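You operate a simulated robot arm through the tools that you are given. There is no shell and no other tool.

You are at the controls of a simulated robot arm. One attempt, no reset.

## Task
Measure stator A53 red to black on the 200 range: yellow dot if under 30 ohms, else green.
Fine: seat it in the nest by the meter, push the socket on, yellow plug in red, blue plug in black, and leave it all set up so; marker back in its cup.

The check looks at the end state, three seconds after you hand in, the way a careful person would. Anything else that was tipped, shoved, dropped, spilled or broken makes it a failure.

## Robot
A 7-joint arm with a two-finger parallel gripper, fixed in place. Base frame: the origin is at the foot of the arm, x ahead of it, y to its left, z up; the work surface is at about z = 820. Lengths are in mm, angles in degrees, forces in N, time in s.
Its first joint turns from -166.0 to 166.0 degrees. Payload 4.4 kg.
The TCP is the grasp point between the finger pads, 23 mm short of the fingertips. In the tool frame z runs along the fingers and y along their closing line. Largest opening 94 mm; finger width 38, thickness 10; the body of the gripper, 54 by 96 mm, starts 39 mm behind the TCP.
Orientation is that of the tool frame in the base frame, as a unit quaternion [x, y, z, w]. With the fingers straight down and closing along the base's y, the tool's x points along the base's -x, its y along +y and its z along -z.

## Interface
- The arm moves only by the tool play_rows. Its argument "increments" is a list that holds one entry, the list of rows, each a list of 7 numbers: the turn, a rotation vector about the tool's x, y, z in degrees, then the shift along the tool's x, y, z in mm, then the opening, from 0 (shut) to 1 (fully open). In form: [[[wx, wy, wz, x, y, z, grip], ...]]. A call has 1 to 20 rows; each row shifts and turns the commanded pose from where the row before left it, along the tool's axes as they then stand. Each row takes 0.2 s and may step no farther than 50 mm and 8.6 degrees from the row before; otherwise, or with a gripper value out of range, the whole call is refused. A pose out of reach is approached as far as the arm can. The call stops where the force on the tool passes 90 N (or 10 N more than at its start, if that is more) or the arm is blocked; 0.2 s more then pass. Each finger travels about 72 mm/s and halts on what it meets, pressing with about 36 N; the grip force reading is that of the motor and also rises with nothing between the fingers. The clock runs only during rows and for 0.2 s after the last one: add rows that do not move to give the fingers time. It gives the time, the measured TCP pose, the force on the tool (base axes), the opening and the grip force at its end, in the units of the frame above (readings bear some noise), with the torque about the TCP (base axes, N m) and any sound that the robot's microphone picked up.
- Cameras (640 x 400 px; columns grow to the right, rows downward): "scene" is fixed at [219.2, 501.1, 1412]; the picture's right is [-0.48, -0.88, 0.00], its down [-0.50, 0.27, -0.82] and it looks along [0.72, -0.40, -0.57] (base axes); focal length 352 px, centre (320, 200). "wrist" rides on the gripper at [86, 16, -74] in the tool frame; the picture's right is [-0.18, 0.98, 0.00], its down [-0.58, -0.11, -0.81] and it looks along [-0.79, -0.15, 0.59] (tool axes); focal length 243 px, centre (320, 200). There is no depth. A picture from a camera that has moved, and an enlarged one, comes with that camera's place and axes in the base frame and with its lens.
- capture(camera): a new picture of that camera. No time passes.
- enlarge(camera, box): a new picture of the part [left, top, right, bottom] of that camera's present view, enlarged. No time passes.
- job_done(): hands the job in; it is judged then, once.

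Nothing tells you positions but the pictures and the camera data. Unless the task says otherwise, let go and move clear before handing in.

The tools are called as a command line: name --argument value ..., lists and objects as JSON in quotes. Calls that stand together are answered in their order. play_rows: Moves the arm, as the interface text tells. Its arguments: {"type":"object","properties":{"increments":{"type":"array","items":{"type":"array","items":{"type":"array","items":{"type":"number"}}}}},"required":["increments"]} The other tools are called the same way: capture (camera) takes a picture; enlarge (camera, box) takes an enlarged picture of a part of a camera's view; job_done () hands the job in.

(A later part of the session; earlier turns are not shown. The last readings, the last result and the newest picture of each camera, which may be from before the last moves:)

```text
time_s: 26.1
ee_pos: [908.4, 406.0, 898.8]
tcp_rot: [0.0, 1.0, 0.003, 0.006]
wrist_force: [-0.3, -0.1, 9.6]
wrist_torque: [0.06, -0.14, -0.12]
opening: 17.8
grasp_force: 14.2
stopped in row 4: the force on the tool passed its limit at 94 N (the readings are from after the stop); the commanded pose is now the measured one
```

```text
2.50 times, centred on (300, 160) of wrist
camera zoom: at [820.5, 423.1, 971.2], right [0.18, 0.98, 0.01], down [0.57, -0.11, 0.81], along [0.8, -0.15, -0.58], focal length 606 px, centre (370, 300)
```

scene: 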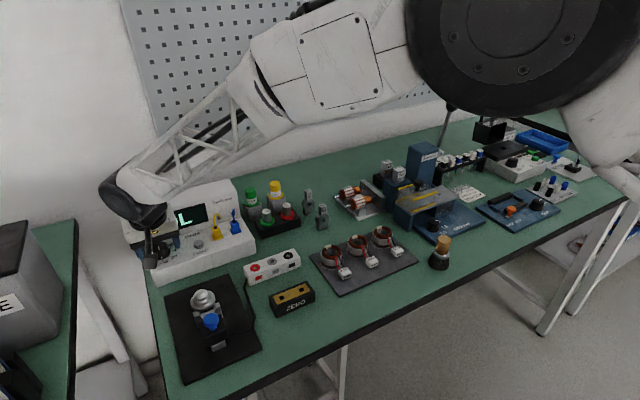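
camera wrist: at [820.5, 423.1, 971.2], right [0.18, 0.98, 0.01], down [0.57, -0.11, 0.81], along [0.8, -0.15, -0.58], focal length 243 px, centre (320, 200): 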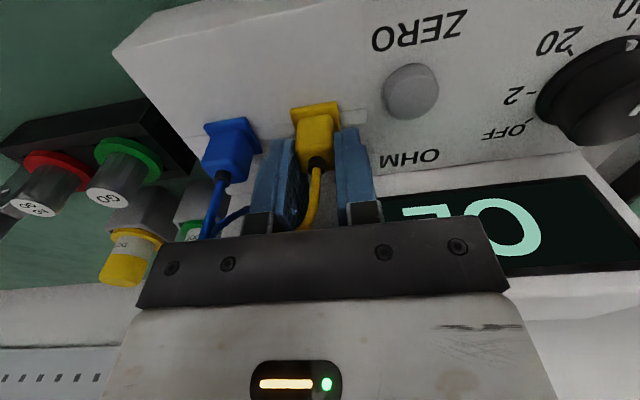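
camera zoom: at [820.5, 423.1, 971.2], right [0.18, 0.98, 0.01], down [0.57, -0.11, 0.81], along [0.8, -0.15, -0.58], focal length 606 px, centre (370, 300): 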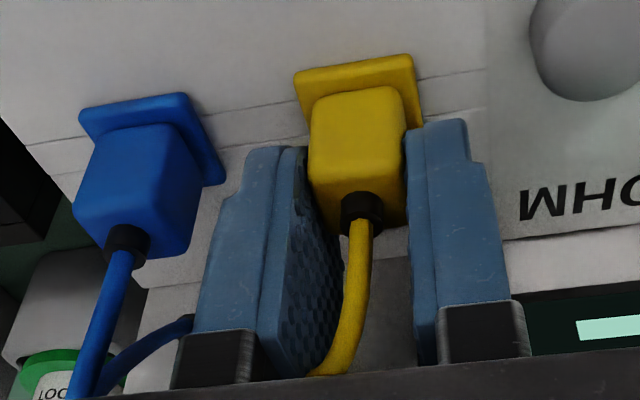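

The tool's rear touched the meter housing again, so I'll use the same 15° lean as at the knob. I'll open, rise, tilt and check where the plug sits.

play_rows --increments '[[[0, 0, 0, 0, 0, 0, 0.4], [0, 0, 0, 0, 0, 0, 0.4], [0, 0, 0, 0, 0, -10, 0.4], [0, 0, 0, 4, -1, -20, 0.4], [0, -7.5, 0, 0, 0, 0, 0.4], [0, -7.5, 0, 0, 0, 0, 0.4], [0, 0, 0, 0, 0, 0, 0.4]]]'

capture --camera "wrist"

enlarge --camera "scene" --box '[150, 120, 270, 250]'

```text
time_s: 27.6
ee_pos: [904.3, 405.2, 927.1]
tcp_rot: [0.001, 0.991, 0.002, 0.136]
wrist_force: [-0.1, 0.0, -0.6]
wrist_torque: [0.0, -0.03, -0.01]
opening: 37.5
grasp_force: 0.0
```

```text
taken
camera wrist: at [799.5, 421.6, 974.8], right [0.18, 0.98, 0.05], down [0.34, -0.11, 0.93], along [0.92, -0.15, -0.36], focal length 243 px, centre (320, 200)
```

wrist: 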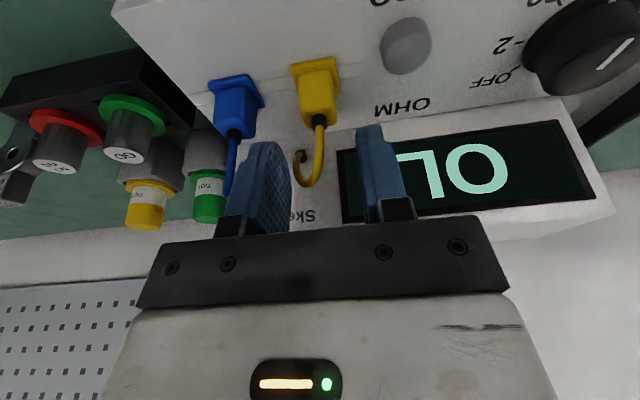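

```text
3.08 times, centred on (210, 185) of scene
camera zoom: at [219.2, 501.1, 1412.0], right [-0.48, -0.88, 0.0], down [-0.5, 0.27, -0.82], along [0.72, -0.4, -0.57], focal length 1082 px, centre (658, 246)
```

zoom: 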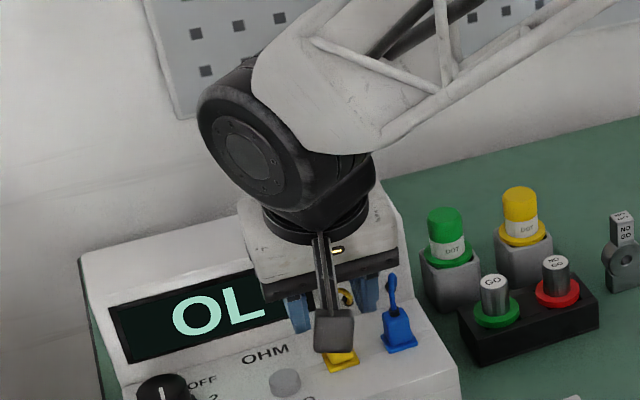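

Tilted and clear. I'll lower over the yellow plug to TCP z≈893, fingers straddling it.

play_rows --increments '[[[0, 0, 0, 4.6, 0.3, 10.5, 0.4], [0, 0, 0, 4.6, 0.3, 10.5, 0.4], [0, 0, 0, 4.6, 0.2, 10.4, 0.4], [0, 0, 0, 0, 0, 0, 0.4]]]'

capture --camera "wrist"

```text
time_s: 28.6
ee_pos: [899.0, 405.2, 893.0]
tcp_rot: [0.001, 0.991, 0.001, 0.136]
wrist_force: [0.4, -0.6, 0.9]
wrist_torque: [0.03, -0.01, 0.0]
opening: 37.6
grasp_force: 0.1
```

```text
taken
camera wrist: at [795.6, 422.5, 941.0], right [0.18, 0.98, 0.05], down [0.34, -0.11, 0.93], along [0.92, -0.15, -0.36], focal length 243 px, centre (320, 200)
```

wrist: 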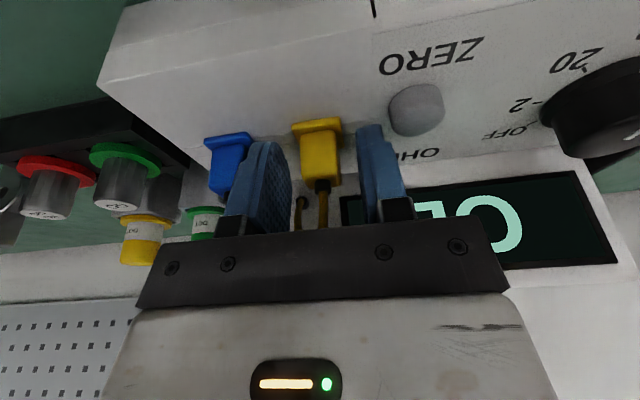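

No contact. Closing on the yellow plug.

play_rows --increments '[[[0, 0, 0, 0, 0, 0, 0.05], [0, 0, 0, 0, 0, 0, 0.05], [0, 0, 0, 0, 0, 0, 0.05], [0, 0, 0, 0, 0, 0, 0.05]]]'

enlarge --camera "wrist" --box '[180, 80, 420, 240]'

```text
time_s: 29.6
ee_pos: [899.3, 406.0, 892.7]
tcp_rot: [0.0, 0.991, 0.001, 0.136]
wrist_force: [-0.1, 0.8, 0.1]
wrist_torque: [0.02, 0.03, 0.01]
opening: 22.3
grasp_force: 36.1
```

```text
2.50 times, centred on (300, 160) of wrist
camera zoom: at [795.7, 422.5, 941.1], right [0.18, 0.98, 0.05], down [0.34, -0.11, 0.93], along [0.92, -0.15, -0.36], focal length 606 px, centre (370, 300)
```

zoom: 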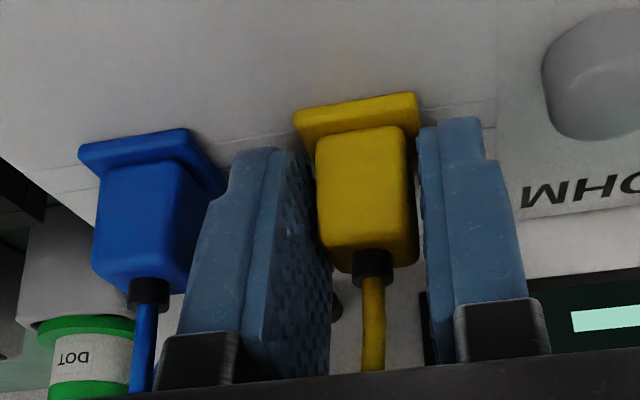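

Gripped (22 mm, 36 N). I'll lift it straight up and check it comes along.

play_rows --increments '[[[0, 0, 0, -2.7, 0, -9.6, 0.05], [0, 0, 0, -2.7, 0, -9.6, 0.05], [0, 0, 0, -2.7, 0, -9.6, 0.05], [0, 0, 0, 0, 0, 0, 0.05]]]'

capture --camera "wrist"

enlarge --camera "scene" --box '[150, 120, 270, 250]'

```text
time_s: 30.6
ee_pos: [898.9, 406.6, 923.7]
tcp_rot: [0.001, 0.991, 0.001, 0.136]
wrist_force: [-0.4, -0.5, -0.1]
wrist_torque: [0.0, -0.01, 0.0]
opening: 22.8
grasp_force: 35.7
```

```text
taken
camera wrist: at [795.6, 422.8, 971.4], right [0.18, 0.98, 0.05], down [0.34, -0.11, 0.93], along [0.92, -0.15, -0.36], focal length 243 px, centre (320, 200)
```

wrist: 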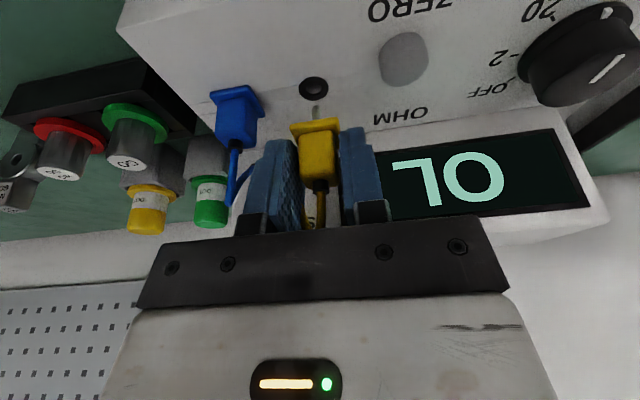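

```text
3.08 times, centred on (210, 185) of scene
camera zoom: at [219.2, 501.1, 1412.0], right [-0.48, -0.88, 0.0], down [-0.5, 0.27, -0.82], along [0.72, -0.4, -0.57], focal length 1082 px, centre (658, 246)
```

zoom: 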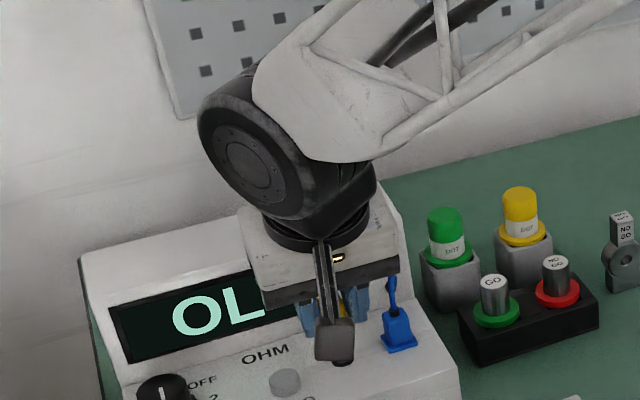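

The yellow plug is out, with its short pin visible. I'll carry it high toward the ZERO block and look at the block from above, because a careful measurement means nulling the leads first.

play_rows --increments '[[[0, 0, 0, -6.7, 0, -24, 0.05], [0, 0, 0, -6.7, 0, -24, 0.05], [0, 0, 0, 41.7, -14.5, -11.7, 0.05], [0, 0, 0, 41.7, -14.5, -11.7, 0.05], [0, 0, 0, 41.7, -14.5, -11.7, 0.05], [0, 0, 0, 41.7, -14.5, -11.7, 0.05], [0, 0, 0, 41.7, -14.5, -11.7, 0.05], [0, 0, 0, 41.7, -14.5, -11.7, 0.05], [0, 7.8, 0, 0, 0, 0, 0.05], [0, 7.8, 0, 0, 0, 0, 0.05], [0, 0, 0, 0, 0, 0, 0.05]]]'

capture --camera "wrist"

capture --camera "scene"

```text
time_s: 33.0
ee_pos: [640.1, 318.5, 972.7]
tcp_rot: [0.0, 1.0, 0.002, 0.001]
wrist_force: [-0.2, 0.5, 0.5]
wrist_torque: [-0.02, -0.01, 0.02]
opening: 22.7
grasp_force: 36.0
```

```text
taken
camera wrist: at [552.4, 336.1, 1046.4], right [0.19, 0.98, 0.0], down [0.58, -0.11, 0.81], along [0.79, -0.15, -0.59], focal length 243 px, centre (320, 200)
```

wrist: 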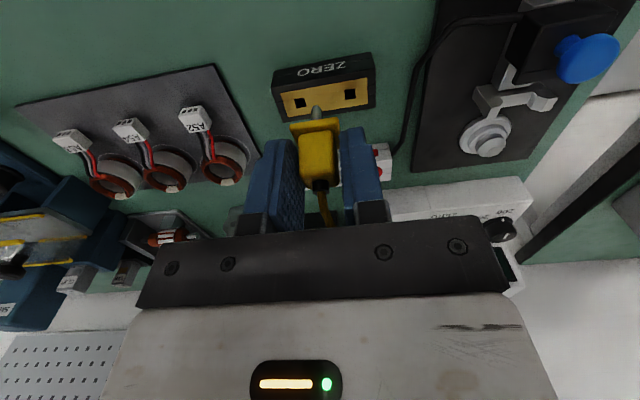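

```text
taken
```

scene: 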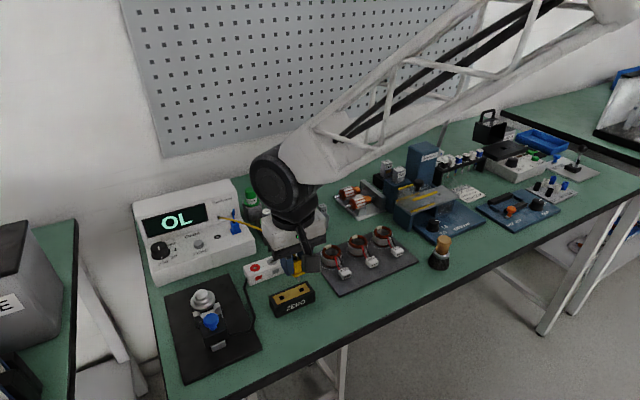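

enlarge --camera "wrist" --box '[260, 40, 400, 140]'

enlarge --camera "scene" --box '[240, 220, 340, 320]'

enlarge --camera "wrist" --box '[380, 0, 640, 180]'

enlarge --camera "wrist" --box '[20, 80, 280, 220]'

```text
4.00 times, centred on (330, 90) of wrist
camera zoom: at [552.4, 336.1, 1046.4], right [0.19, 0.98, 0.0], down [0.58, -0.11, 0.81], along [0.79, -0.15, -0.59], focal length 970 px, centre (280, 640)
```

zoom: 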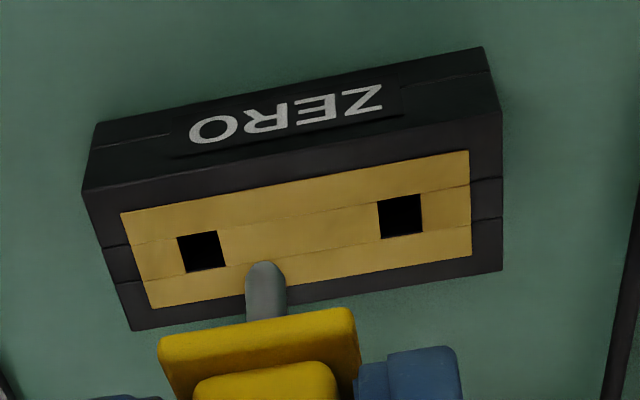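

```text
4.00 times, centred on (290, 270) of scene
camera zoom: at [219.2, 501.1, 1412.0], right [-0.48, -0.88, 0.0], down [-0.5, 0.27, -0.82], along [0.72, -0.4, -0.57], focal length 1407 px, centre (440, -80)
```

zoom: 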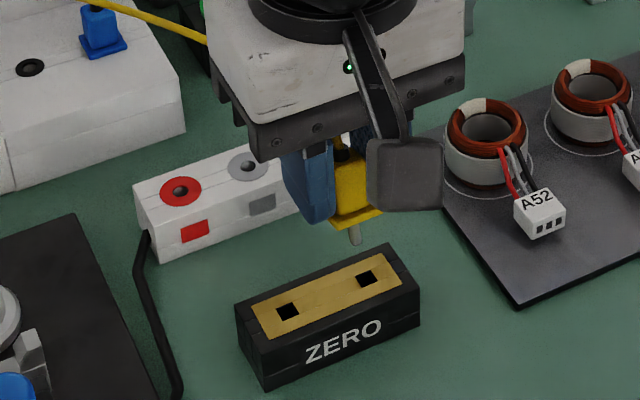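

```text
2.22 times, centred on (510, 90) of wrist
camera zoom: at [552.4, 336.1, 1046.4], right [0.19, 0.98, 0.0], down [0.58, -0.11, 0.81], along [0.79, -0.15, -0.59], focal length 539 px, centre (-102, 444)
```

zoom: 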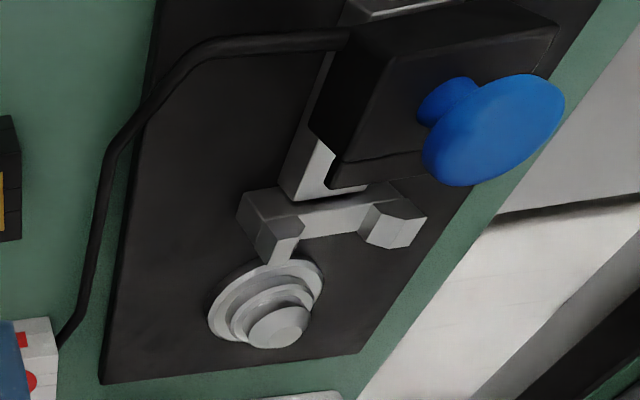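

```text
2.46 times, centred on (150, 150) of wrist
camera zoom: at [552.4, 336.1, 1046.4], right [0.19, 0.98, 0.0], down [0.58, -0.11, 0.81], along [0.79, -0.15, -0.59], focal length 597 px, centre (738, 323)
```

zoom: 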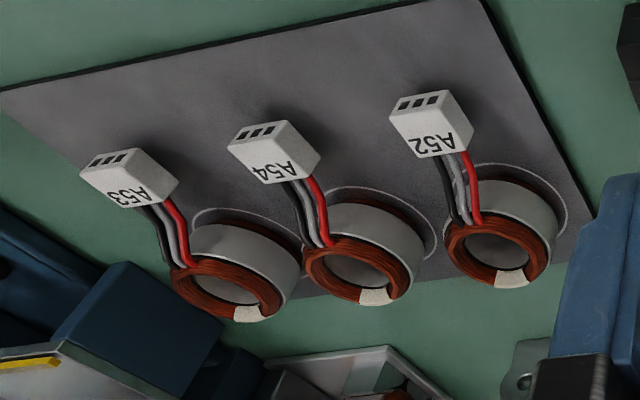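

ZERO holes are near (672, 295) and (672, 340), top about z 840–850. I'll tilt back so the pin is vertical and come in over the left hole for yellow.

play_rows --increments '[[[0, -7.8, 0, 0, 0, 0, 0.05], [0, -7.8, 0, 0, 0, 0, 0.05], [0, 0, 0, -7.7, 10.7, 24.4, 0.05], [0, 0, 0, -7.7, 10.8, 24.5, 0.05], [0, 0, 0, 0, 0, 0, 0.05]]]'

capture --camera "wrist"

enlarge --camera "scene" --box '[240, 220, 340, 320]'

```text
time_s: 34.2
ee_pos: [667.7, 340.2, 928.7]
tcp_rot: [0.0, 0.991, 0.002, 0.137]
wrist_force: [-0.3, 0.6, -0.2]
wrist_torque: [-0.02, 0.04, 0.0]
opening: 22.5
grasp_force: 36.2
```

```text
taken
camera wrist: at [563.9, 357.2, 976.1], right [0.18, 0.98, 0.05], down [0.34, -0.11, 0.93], along [0.92, -0.15, -0.36], focal length 243 px, centre (320, 200)
```

wrist: 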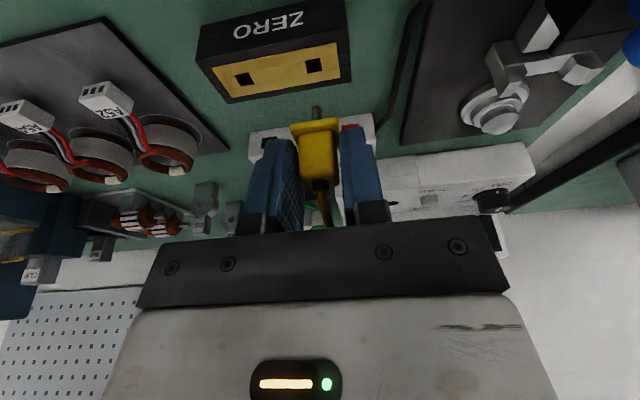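

```text
4.00 times, centred on (290, 270) of scene
camera zoom: at [219.2, 501.1, 1412.0], right [-0.48, -0.88, 0.0], down [-0.5, 0.27, -0.82], along [0.72, -0.4, -0.57], focal length 1407 px, centre (440, -80)
```

zoom: 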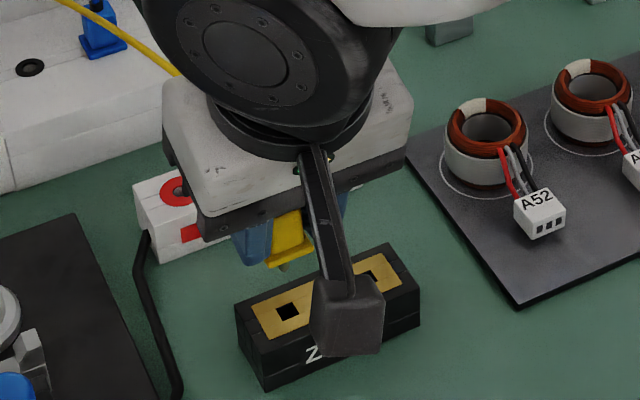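

enlarge --camera "wrist" --box '[190, 20, 370, 150]'

```text
3.08 times, centred on (280, 85) of wrist
camera zoom: at [563.9, 357.2, 976.1], right [0.18, 0.98, 0.05], down [0.34, -0.11, 0.93], along [0.92, -0.15, -0.36], focal length 746 px, centre (443, 554)
```

zoom: 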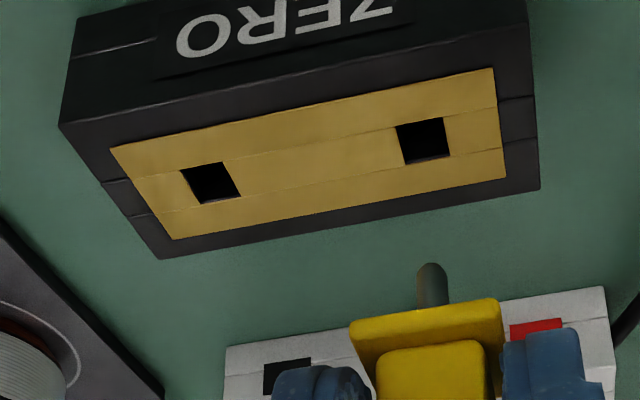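

The pin tip is modelled at 48.5 mm below the TCP and 4 mm outward. I'll lower 20 mm and compare again at closer range.

play_rows --increments '[[[0, 0, 0, 2.7, 0, 9.6, 0.05], [0, 0, 0, 2.7, 0, 9.6, 0.05], [0, 0, 0, 0, 0, 0, 0.05]]]'

enlarge --camera "wrist" --box '[230, 20, 400, 150]'

enlarge --camera "scene" --box '[260, 250, 330, 320]'

```text
time_s: 35.0
ee_pos: [666.7, 340.1, 908.9]
tcp_rot: [0.001, 0.991, 0.002, 0.135]
wrist_force: [0.1, 0.1, 0.0]
wrist_torque: [-0.02, -0.01, 0.03]
opening: 22.5
grasp_force: 36.5
```

```text
3.08 times, centred on (315, 85) of wrist
camera zoom: at [563.1, 357.6, 956.7], right [0.18, 0.98, 0.05], down [0.34, -0.11, 0.93], along [0.92, -0.15, -0.36], focal length 746 px, centre (335, 554)
```

zoom: 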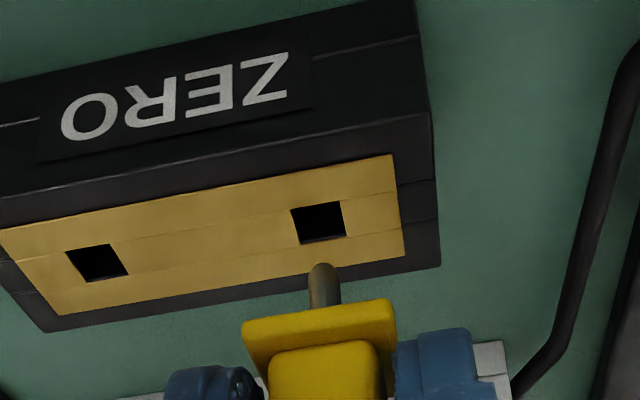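

```text
5.71 times, centred on (295, 285) of scene
camera zoom: at [219.2, 501.1, 1412.0], right [-0.48, -0.88, 0.0], down [-0.5, 0.27, -0.82], along [0.72, -0.4, -0.57], focal length 2010 px, centre (463, -286)
```

zoom: 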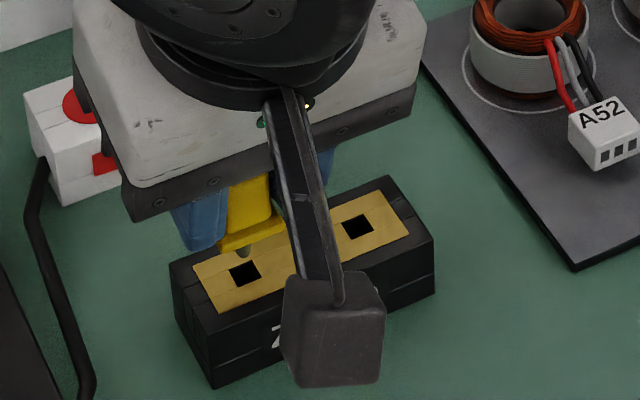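

The hole is at about (669, 341) with its top near z 851, and the pin tip is nearly over it. I'll shift slightly and lower in small steps.

play_rows --increments '[[[0, 0, 0, 0.6, -0.4, -0.2, 0.05], [0, 0, 0, 1.36, 0, 4.81, 0.05], [0, 0, 0, 1.36, 0, 4.81, 0.05], [0, 0, 0, 0.82, 0, 2.89, 0.05], [0, 0, 0, 0, 0, 0, 0.05]]]'

enlarge --camera "wrist" --box '[230, 20, 400, 150]'

enlarge --camera "scene" --box '[260, 250, 330, 320]'

```text
time_s: 36.2
ee_pos: [667.1, 340.1, 896.3]
tcp_rot: [0.001, 0.991, 0.001, 0.136]
wrist_force: [-0.4, 0.7, -0.8]
wrist_torque: [0.03, -0.01, 0.0]
opening: 22.5
grasp_force: 35.9
```

```text
3.08 times, centred on (315, 85) of wrist
camera zoom: at [562.7, 357.4, 944.1], right [0.18, 0.98, 0.05], down [0.34, -0.11, 0.93], along [0.92, -0.15, -0.36], focal length 746 px, centre (335, 554)
```

zoom: 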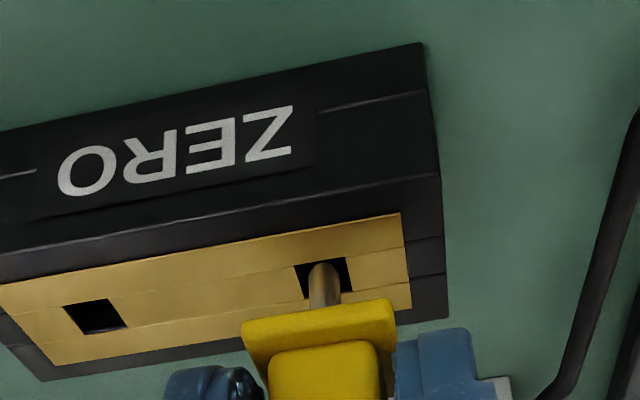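

```text
5.71 times, centred on (295, 285) of scene
camera zoom: at [219.2, 501.1, 1412.0], right [-0.48, -0.88, 0.0], down [-0.5, 0.27, -0.82], along [0.72, -0.4, -0.57], focal length 2010 px, centre (463, -286)
```

zoom: 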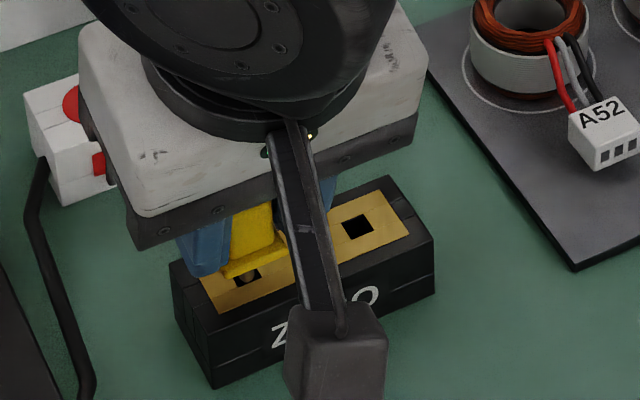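

The pin tip is at the hole with no force. I'll keep lowering in small steps.

play_rows --increments '[[[0, 0, 0, 0.82, 0, 2.89, 0.05], [0, 0, 0, 0.82, 0, 2.89, 0.05], [0, 0, 0, 0.54, 0, 1.93, 0.05], [0, 0, 0, 0.54, 0, 1.93, 0.05], [0, 0, 0, 0, 0, 0, 0.05]]]'

enlarge --camera "wrist" --box '[230, 20, 400, 150]'

enlarge --camera "scene" --box '[260, 250, 330, 320]'

```text
time_s: 37.5
ee_pos: [667.3, 340.5, 887.0]
tcp_rot: [0.0, 0.991, 0.002, 0.136]
wrist_force: [17.3, 2.7, 3.2]
wrist_torque: [0.06, -0.66, 0.03]
opening: 22.3
grasp_force: 36.5
```

```text
3.08 times, centred on (315, 85) of wrist
camera zoom: at [563.2, 357.3, 934.5], right [0.18, 0.98, 0.05], down [0.34, -0.11, 0.93], along [0.92, -0.15, -0.36], focal length 746 px, centre (335, 554)
```

zoom: 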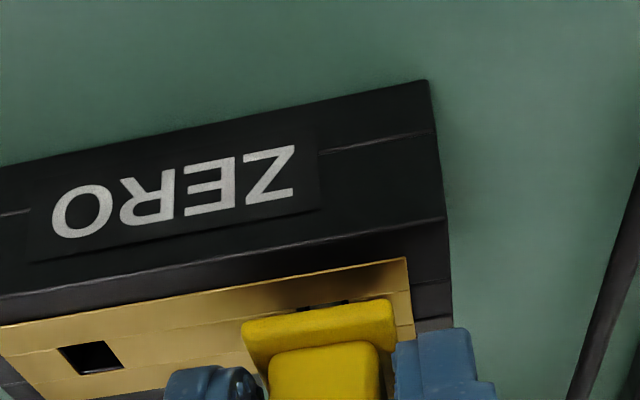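

```text
5.71 times, centred on (295, 285) of scene
camera zoom: at [219.2, 501.1, 1412.0], right [-0.48, -0.88, 0.0], down [-0.5, 0.27, -0.82], along [0.72, -0.4, -0.57], focal length 2010 px, centre (463, -286)
```

zoom: 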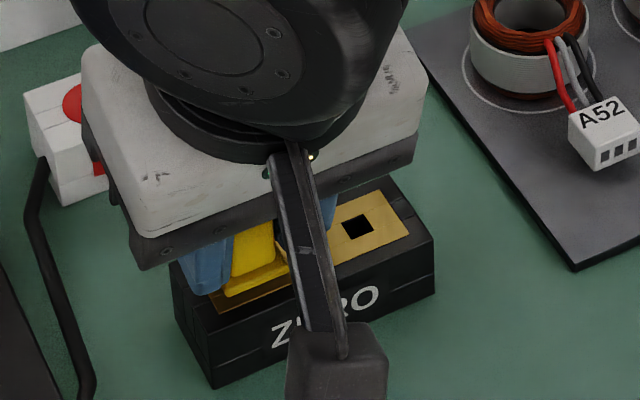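

The pin is in the hole but rubs in x. I'll ease 1 mm outward and seat it the last few millimetres.

play_rows --increments '[[[0, 0, 0, -1.0, 0, 0.28, 0.05], [0, 0, 0, 0.41, 0, 1.44, 0.05], [0, 0, 0, 0.41, 0, 1.44, 0.05], [0, 0, 0, 0, 0, 0, 0.05]]]'

enlarge --camera "wrist" --box '[230, 20, 400, 150]'

```text
time_s: 38.5
ee_pos: [667.9, 340.8, 883.5]
tcp_rot: [0.001, 0.991, 0.002, 0.135]
wrist_force: [5.2, 0.4, 0.2]
wrist_torque: [0.03, -0.19, 0.02]
opening: 22.7
grasp_force: 35.5
```

```text
3.08 times, centred on (315, 85) of wrist
camera zoom: at [563.5, 357.3, 931.1], right [0.18, 0.98, 0.05], down [0.34, -0.11, 0.93], along [0.92, -0.15, -0.36], focal length 746 px, centre (335, 554)
```

zoom: 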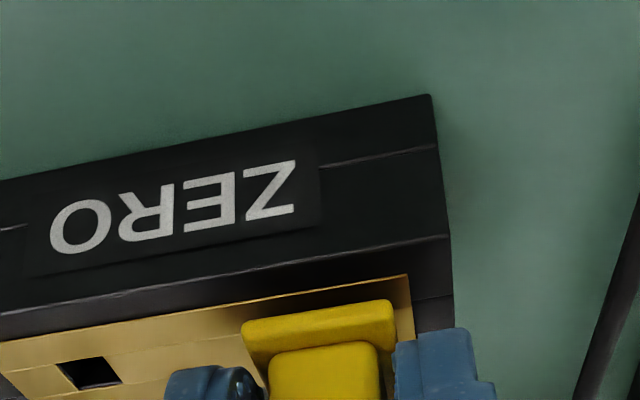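

play_rows --increments '[[[0, 0, 0, 0.1, 0, 1.03, 0.05], [0, 0, 0, 0.27, 0, 0.96, 0.05], [0, 0, 0, 0.27, 0, 0.96, 0.05], [0, 0, 0, 0, 0, 0, 0.05]]]'

enlarge --camera "scene" --box '[260, 250, 330, 320]'

```text
time_s: 39.5
ee_pos: [666.6, 338.2, 881.2]
tcp_rot: [0.001, 0.991, 0.001, 0.135]
wrist_force: [5.2, 0.1, 0.3]
wrist_torque: [0.02, -0.14, 0.02]
opening: 22.4
grasp_force: 35.9
```

```text
5.71 times, centred on (295, 285) of scene
camera zoom: at [219.2, 501.1, 1412.0], right [-0.48, -0.88, 0.0], down [-0.5, 0.27, -0.82], along [0.72, -0.4, -0.57], focal length 2010 px, centre (463, -286)
```

zoom: 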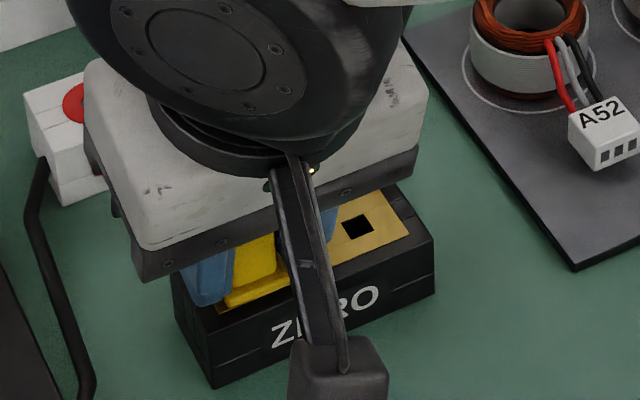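

play_rows --increments '[[[0, 0, 0, 0.27, 0, 0.96, 0.05], [0, 0, 0, 0.27, 0, 0.96, 0.05], [0, 0, 0, 0.27, 0, 0.96, 0.05], [0, 0, 0, 0, 0, 0, 0.05]]]'

enlarge --camera "wrist" --box '[230, 20, 400, 150]'

```text
time_s: 40.5
ee_pos: [666.8, 341.4, 878.8]
tcp_rot: [0.001, 0.991, 0.002, 0.136]
wrist_force: [-6.8, -1.1, 14.0]
wrist_torque: [-0.11, 0.26, -0.01]
opening: 22.8
grasp_force: 36.1
```

```text
3.08 times, centred on (315, 85) of wrist
camera zoom: at [563.7, 357.4, 925.8], right [0.18, 0.98, 0.05], down [0.34, -0.11, 0.93], along [0.92, -0.15, -0.36], focal length 746 px, centre (335, 554)
```

zoom: 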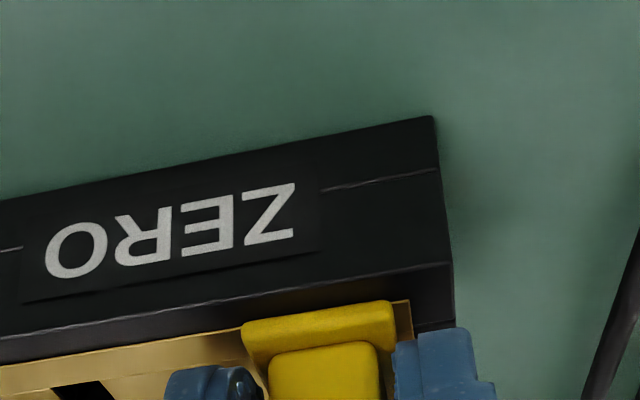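

Seated with 14 N upward. I'll release and rise straight up.

play_rows --increments '[[[0, 0, 0, 0, 0, 0, 0.42], [0, 0, 0, 0, 0, 0, 0.42], [0, 0, 0, 0, 0, 0, 0.42], [0, 0, 0, -5.4, 0, -19.2, 0.42], [0, 0, 0, -8.1, 0, -28.9, 0.42], [0, 0, 0, -8.1, 0, -28.9, 0.42], [0, 0, 0, 0, 0, 0, 0.42]]]'

capture --camera "wrist"

capture --camera "scene"

```text
time_s: 42.0
ee_pos: [667.6, 340.3, 958.0]
tcp_rot: [0.001, 0.991, 0.001, 0.136]
wrist_force: [0.5, -0.1, 0.0]
wrist_torque: [0.02, 0.0, -0.01]
opening: 39.4
grasp_force: 0.0
```

```text
taken
camera wrist: at [563.8, 356.1, 1005.6], right [0.18, 0.98, 0.05], down [0.34, -0.11, 0.93], along [0.92, -0.15, -0.36], focal length 243 px, centre (320, 200)
```

wrist: 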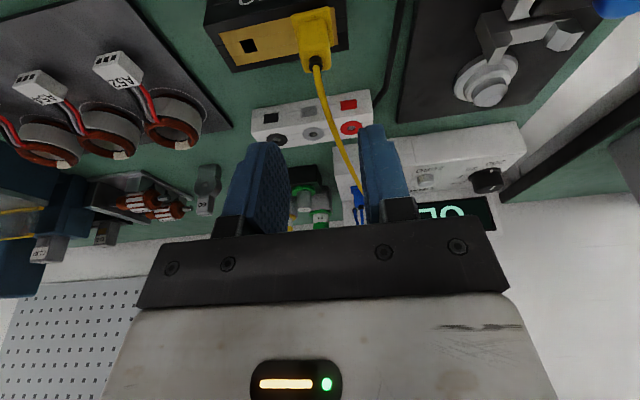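

```text
taken
```

scene: 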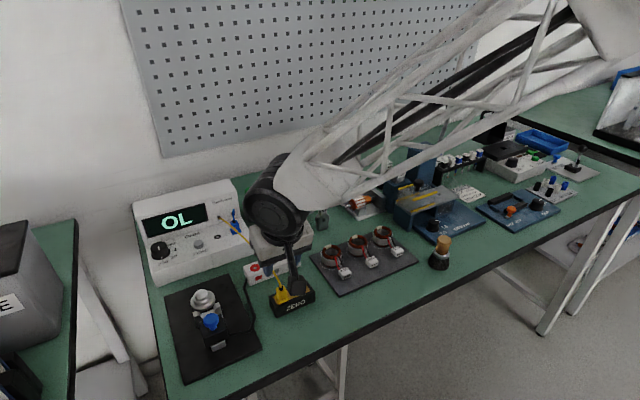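

Yellow is in the ZERO block. I'll head for the blue plug with a narrower opening.

play_rows --increments '[[[0, 0, 0, -43.6, 4, 15.9, 0.36], [0, 0, 0, -43.6, 4, 15.9, 0.36], [0, 0, 0, -43.6, 4, 15.9, 0.36], [0, 0, 0, -43.6, 4, 15.9, 0.36], [0, 0, 0, -43.7, 4, 16, 0.36], [0, 0, 0, 0, 0, 0, 0.36]]]'

capture --camera "wrist"

enlarge --camera "scene" --box '[150, 130, 310, 310]'

```text
time_s: 43.5
ee_pos: [897.7, 357.3, 938.4]
tcp_rot: [0.0, 0.991, 0.001, 0.136]
wrist_force: [0.7, -1.2, -0.3]
wrist_torque: [0.0, -0.03, -0.04]
opening: 33.8
grasp_force: 0.1
```

```text
taken
camera wrist: at [795.0, 374.8, 986.2], right [0.18, 0.98, 0.05], down [0.34, -0.11, 0.93], along [0.92, -0.15, -0.36], focal length 243 px, centre (320, 200)
```

wrist: 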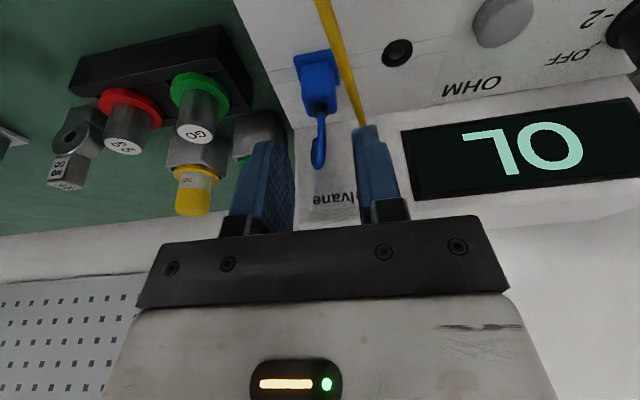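

```text
2.22 times, centred on (230, 220) of scene
camera zoom: at [219.2, 501.1, 1412.0], right [-0.48, -0.88, 0.0], down [-0.5, 0.27, -0.82], along [0.72, -0.4, -0.57], focal length 782 px, centre (520, 156)
```

zoom: 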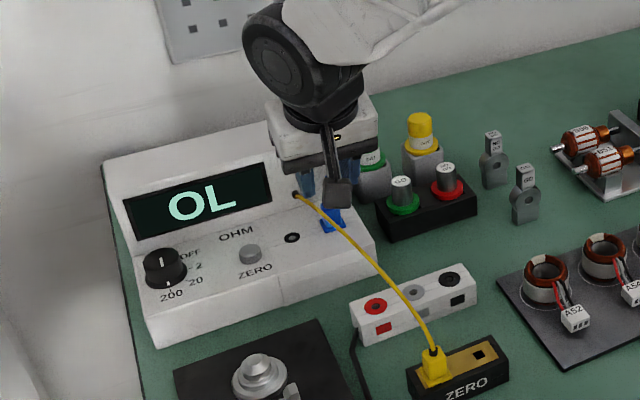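

The blue boot is on the tool axis. The yellow lead hangs beside it on the +y side. Going down carefully.

play_rows --increments '[[[0, 0, 0, 2.9, 0.2, 10.9, 0.36], [0, 0, 0, 2.9, 0.2, 10.9, 0.36], [0, 0, 0, 2.9, 0, 10.9, 0.36], [0, 0, 0, 2.9, 0, 10.9, 0.36], [0, 0, 0, 0, 0, 0, 0.36]]]'

capture --camera "wrist"

```text
time_s: 44.6
ee_pos: [899.0, 359.4, 894.1]
tcp_rot: [0.001, 0.991, 0.001, 0.136]
wrist_force: [-1.0, 0.3, -0.6]
wrist_torque: [-0.02, 0.01, -0.01]
opening: 33.6
grasp_force: 0.1
```

```text
taken
camera wrist: at [796.1, 376.6, 942.1], right [0.18, 0.98, 0.05], down [0.34, -0.11, 0.93], along [0.92, -0.15, -0.36], focal length 243 px, centre (320, 200)
```

wrist: 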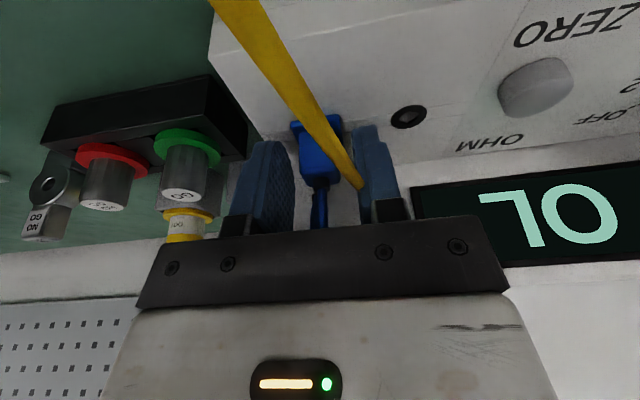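

play_rows --increments '[[[0, 0, 0, 0, 0, 0, 0.05], [0, 0, 0, 0, 0, 0, 0.05], [0, 0, 0, 0, 0, 0, 0.05]]]'

enlarge --camera "wrist" --box '[200, 60, 440, 240]'

```text
time_s: 45.5
ee_pos: [899.5, 359.1, 893.9]
tcp_rot: [0.001, 0.991, 0.002, 0.136]
wrist_force: [0.1, 0.5, 1.0]
wrist_torque: [-0.01, 0.02, -0.02]
opening: 22.6
grasp_force: 35.9
```

```text
2.22 times, centred on (320, 150) of wrist
camera zoom: at [796.0, 376.6, 942.3], right [0.18, 0.98, 0.05], down [0.34, -0.11, 0.93], along [0.92, -0.15, -0.36], focal length 539 px, centre (320, 311)
```

zoom: 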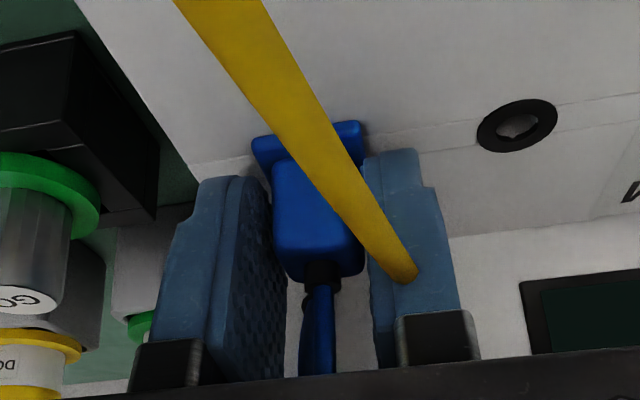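

The lead is visual only, and blue is gripped. I'll lift it, carry it and stop above the right-hand ZERO hole.

play_rows --increments '[[[0, 0, 0, -6, 0, -21.2, 0.05], [0, 0, 0, -6, 0, -21.2, 0.05], [0, 0, 0, -6, 0, -21.2, 0.05], [0, 0, 0, 37.2, -10.9, -10.4, 0.05], [0, 0, 0, 37.2, -10.9, -10.4, 0.05], [0, 0, 0, 37.2, -10.9, -10.4, 0.05], [0, 0, 0, 37.2, -10.9, -10.4, 0.05], [0, 0, 0, 37.2, -10.9, -10.4, 0.05], [0, 0, 0, 37.2, -10.9, -10.4, 0.05], [0, 0, 0, 5.4, 0, 19.2, 0.05], [0, 0, 0, 5.4, 0, 19.2, 0.05], [0, 0, 0, 0, 0, 0, 0.05]]]'

enlarge --camera "wrist" --box '[230, 20, 400, 150]'

enlarge --camera "scene" --box '[260, 240, 340, 320]'

```text
time_s: 48.0
ee_pos: [667.4, 294.6, 920.0]
tcp_rot: [0.001, 0.991, 0.002, 0.136]
wrist_force: [0.0, -0.3, 0.0]
wrist_torque: [0.02, 0.03, 0.0]
opening: 22.6
grasp_force: 36.0
```

```text
3.08 times, centred on (315, 85) of wrist
camera zoom: at [564.4, 310.6, 967.9], right [0.18, 0.98, 0.05], down [0.34, -0.11, 0.93], along [0.92, -0.15, -0.36], focal length 746 px, centre (335, 554)
```

zoom: 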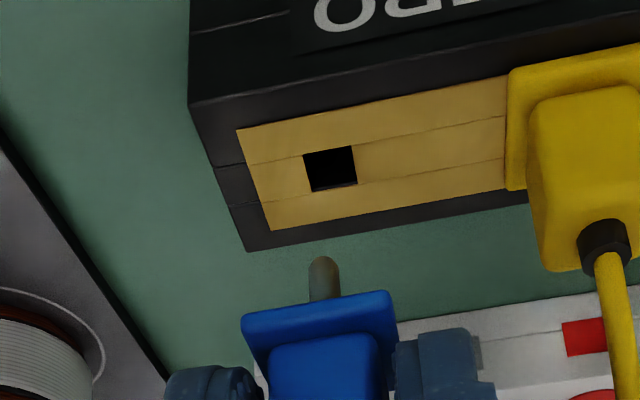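

```text
5.00 times, centred on (300, 280) of scene
camera zoom: at [219.2, 501.1, 1412.0], right [-0.48, -0.88, 0.0], down [-0.5, 0.27, -0.82], along [0.72, -0.4, -0.57], focal length 1759 px, centre (420, -200)
```

zoom: 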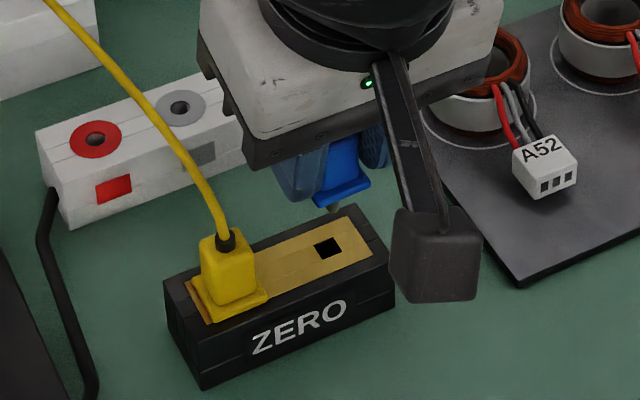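

The hole is about 2.5 mm to +y of the pin. I'll correct, lower and look again.

play_rows --increments '[[[0, 0, 0, -0.3, 2.3, 0, 0.05], [0, 0, 0, 2.7, 0, 9.6, 0.05], [0, 0, 0, 2.0, 0, 7.2, 0.05], [0, 0, 0, 0, 0, 0, 0.05]]]'

enlarge --camera "wrist" --box '[230, 20, 400, 150]'

enlarge --camera "scene" --box '[260, 240, 340, 320]'

```text
time_s: 49.0
ee_pos: [668.0, 297.1, 904.6]
tcp_rot: [0.001, 0.991, 0.001, 0.137]
wrist_force: [0.1, 0.0, -0.4]
wrist_torque: [0.01, 0.0, 0.01]
opening: 22.3
grasp_force: 35.5
```

```text
3.08 times, centred on (315, 85) of wrist
camera zoom: at [565.0, 314.4, 952.0], right [0.18, 0.98, 0.05], down [0.34, -0.11, 0.93], along [0.92, -0.15, -0.36], focal length 746 px, centre (335, 554)
```

zoom: 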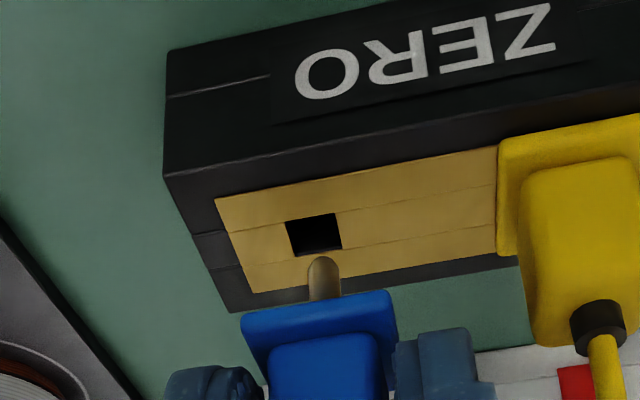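

```text
5.00 times, centred on (300, 280) of scene
camera zoom: at [219.2, 501.1, 1412.0], right [-0.48, -0.88, 0.0], down [-0.5, 0.27, -0.82], along [0.72, -0.4, -0.57], focal length 1759 px, centre (420, -200)
```

zoom: 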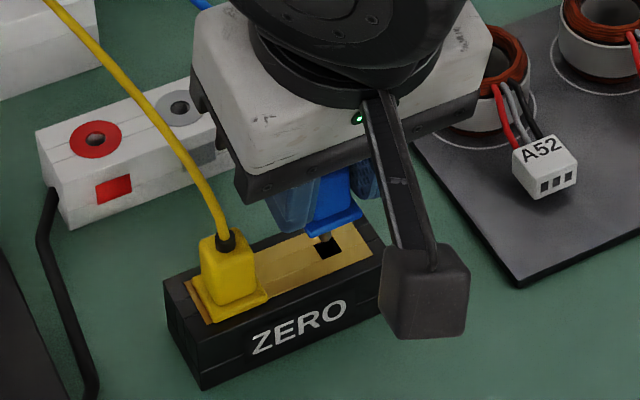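

play_rows --increments '[[[0, 0, 0, 0.77, -0.7, -0.2, 0.05], [0, 0, 0, 1.36, 0, 4.81, 0.05], [0, 0, 0, 0, 0, 0, 0.05]]]'

enlarge --camera "wrist" --box '[270, 60, 370, 130]'

enlarge --camera "scene" --box '[280, 270, 320, 300]'

```text
time_s: 49.9
ee_pos: [666.6, 298.0, 898.7]
tcp_rot: [-0.001, 0.991, 0.002, 0.136]
wrist_force: [0.6, -0.1, -0.7]
wrist_torque: [-0.01, 0.01, -0.01]
opening: 22.5
grasp_force: 36.2
```

```text
5.71 times, centred on (320, 95) of wrist
camera zoom: at [563.8, 314.0, 946.7], right [0.18, 0.98, 0.05], down [0.34, -0.11, 0.93], along [0.92, -0.15, -0.36], focal length 1386 px, centre (320, 800)
```

zoom: 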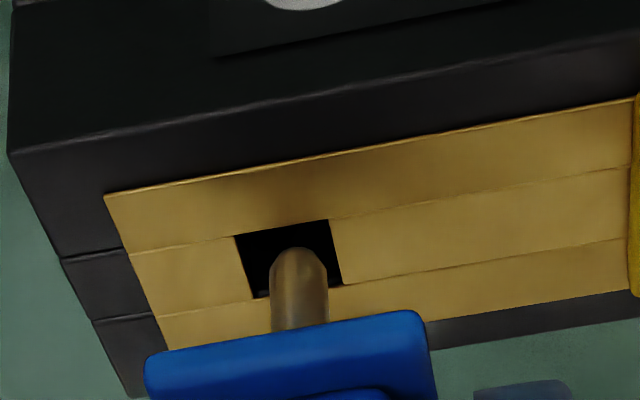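

```text
13.33 times, centred on (300, 285) of scene
camera zoom: at [219.2, 501.1, 1412.0], right [-0.48, -0.88, 0.0], down [-0.5, 0.27, -0.82], along [0.72, -0.4, -0.57], focal length 4690 px, centre (587, -933)
```

zoom: 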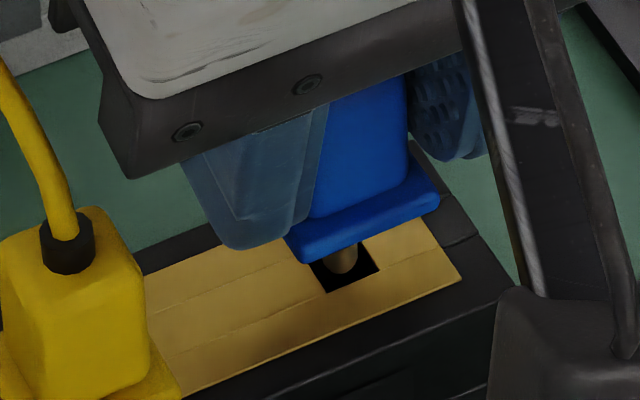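

The pin is entering the hole, slightly to +y. I'll nudge it and lower to seat.

play_rows --increments '[[[0, 0, 0, 0, -0.6, 0, 0.05], [0, 0, 0, 0.82, 0, 2.89, 0.05], [0, 0, 0, 0.82, 0, 2.89, 0.05], [0, 0, 0, 0.82, 0, 2.89, 0.05], [0, 0, 0, 0, 0, 0, 0.05]]]'

```text
time_s: 51.0
ee_pos: [667.4, 296.5, 888.8]
tcp_rot: [0.001, 0.991, 0.002, 0.136]
wrist_force: [10.3, 0.8, 1.7]
wrist_torque: [-0.01, -0.37, 0.01]
opening: 22.6
grasp_force: 35.2
```

play_rows --increments '[[[0, 0, 0, -0.77, 0, 0.2, 0.05], [0, 0, 0, 0.82, 0, 2.89, 0.05], [0, 0, 0, 0.54, 0, 1.93, 0.05], [0, 0, 0, 0.41, 0, 1.44, 0.05], [0, 0, 0, 0.27, 0, 0.96, 0.05], [0, 0, 0, 0, 0, 0, 0.05]]]'

enlarge --camera "wrist" --box '[230, 20, 400, 150]'

```text
time_s: 52.5
ee_pos: [667.0, 297.0, 882.3]
tcp_rot: [0.001, 0.991, 0.001, 0.136]
wrist_force: [4.5, -0.4, 0.6]
wrist_torque: [-0.02, -0.17, -0.01]
opening: 22.5
grasp_force: 36.4
```

```text
3.08 times, centred on (315, 85) of wrist
camera zoom: at [564.0, 313.8, 929.5], right [0.18, 0.98, 0.05], down [0.34, -0.11, 0.93], along [0.92, -0.15, -0.36], focal length 746 px, centre (335, 554)
```

zoom: 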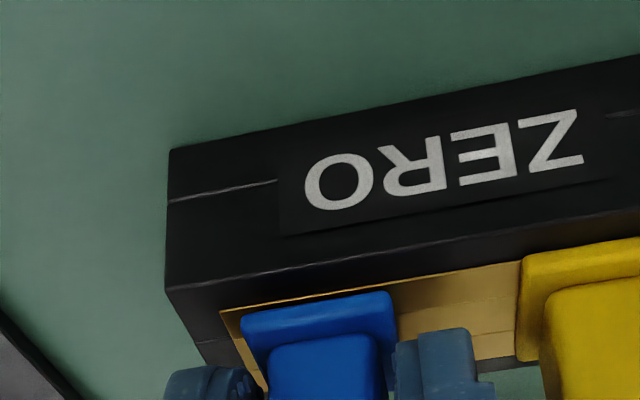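

play_rows --increments '[[[0, 0, 0, 0.1, 0, 1.0, 0.05], [0, 0, 0, 0.27, 0, 0.96, 0.05], [0, 0, 0, 0.27, 0, 0.96, 0.05], [0, 0, 0, 0, 0, 0, 0.05]]]'

enlarge --camera "scene" --box '[140, 180, 320, 320]'

```text
time_s: 53.5
ee_pos: [667.5, 296.5, 879.5]
tcp_rot: [0.001, 0.991, 0.001, 0.137]
wrist_force: [-3.0, 3.6, 9.5]
wrist_torque: [0.1, 0.19, 0.0]
opening: 22.5
grasp_force: 35.6
```

```text
2.86 times, centred on (230, 250) of scene
camera zoom: at [219.2, 501.1, 1412.0], right [-0.48, -0.88, 0.0], down [-0.5, 0.27, -0.82], along [0.72, -0.4, -0.57], focal length 1005 px, centre (577, 57)
```

zoom: 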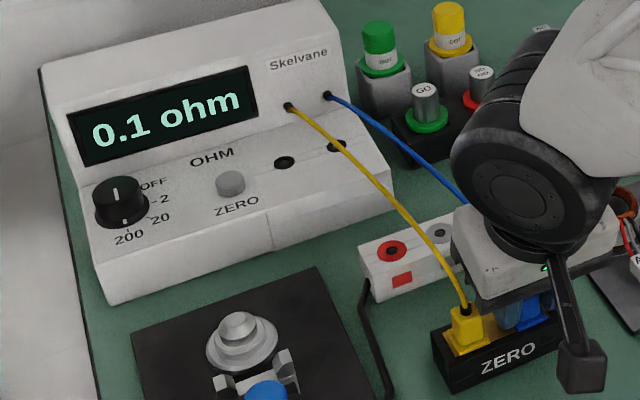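

The meter reads 0.1 ohm with both plugs shorted, so the lead offset is 0.1. I'll release blue, go up and over, and press ZERO with closed fingers to null it.

play_rows --increments '[[[0, 0, 0, 0, 0, 0, 0.36], [0, 0, 0, 0, 0, 0, 0.36], [0, 0, 0, 0, 0, 0, 0.36], [0, 0, 0, -5.4, 0, -19.2, 0.36], [0, 0, 0, -8.1, 0, -28.9, 0.36], [0, 0, 0, -8.1, 0, -28.9, 0.3], [0, 0, 0, -37, 25, 10.4, 0.1], [0, 0, 0, -37, 26, 10.4, 0], [0, 0, 0, -37, 26, 10.4, 0], [0, 0, 0, -37, 26, 10.4, 0], [0, 0, 0, -37, 26, 10.4, 0], [0, 7.8, 0, -28.7, 26, 8, 0], [0, 7.8, 0, 0, 0, 0, 0], [0, 0, 0, 0, 0, 0, 0]]]'

capture --camera "wrist"

capture --camera "scene"

```text
time_s: 56.5
ee_pos: [889.0, 449.6, 959.9]
tcp_rot: [0.002, 1.0, 0.001, 0.0]
wrist_force: [-1.2, -0.7, 0.6]
wrist_torque: [-0.03, 0.03, 0.0]
opening: 0.5
grasp_force: 36.0
```

```text
taken
camera wrist: at [803.7, 467.3, 1034.4], right [0.19, 0.98, 0.0], down [0.58, -0.11, 0.81], along [0.79, -0.15, -0.59], focal length 243 px, centre (320, 200)
```

wrist: 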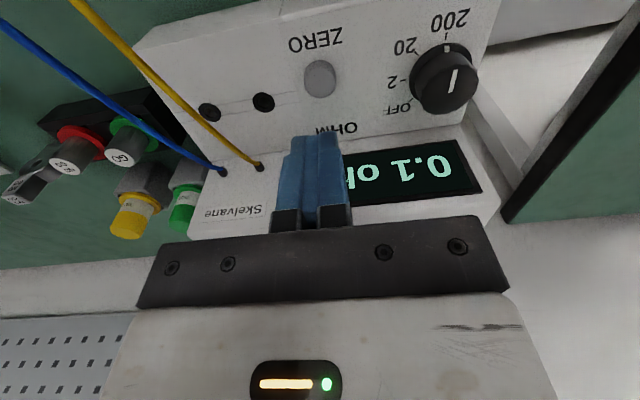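

```text
taken
```

scene: 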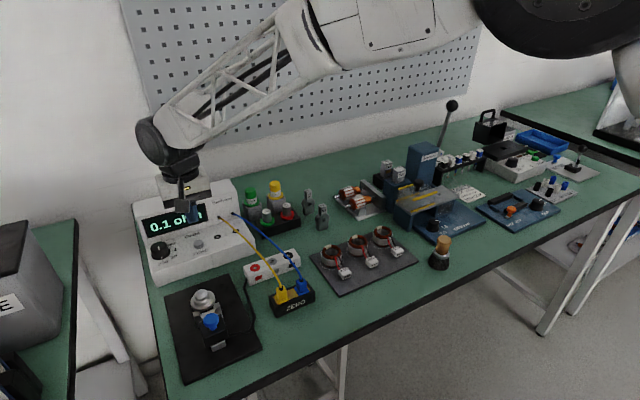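

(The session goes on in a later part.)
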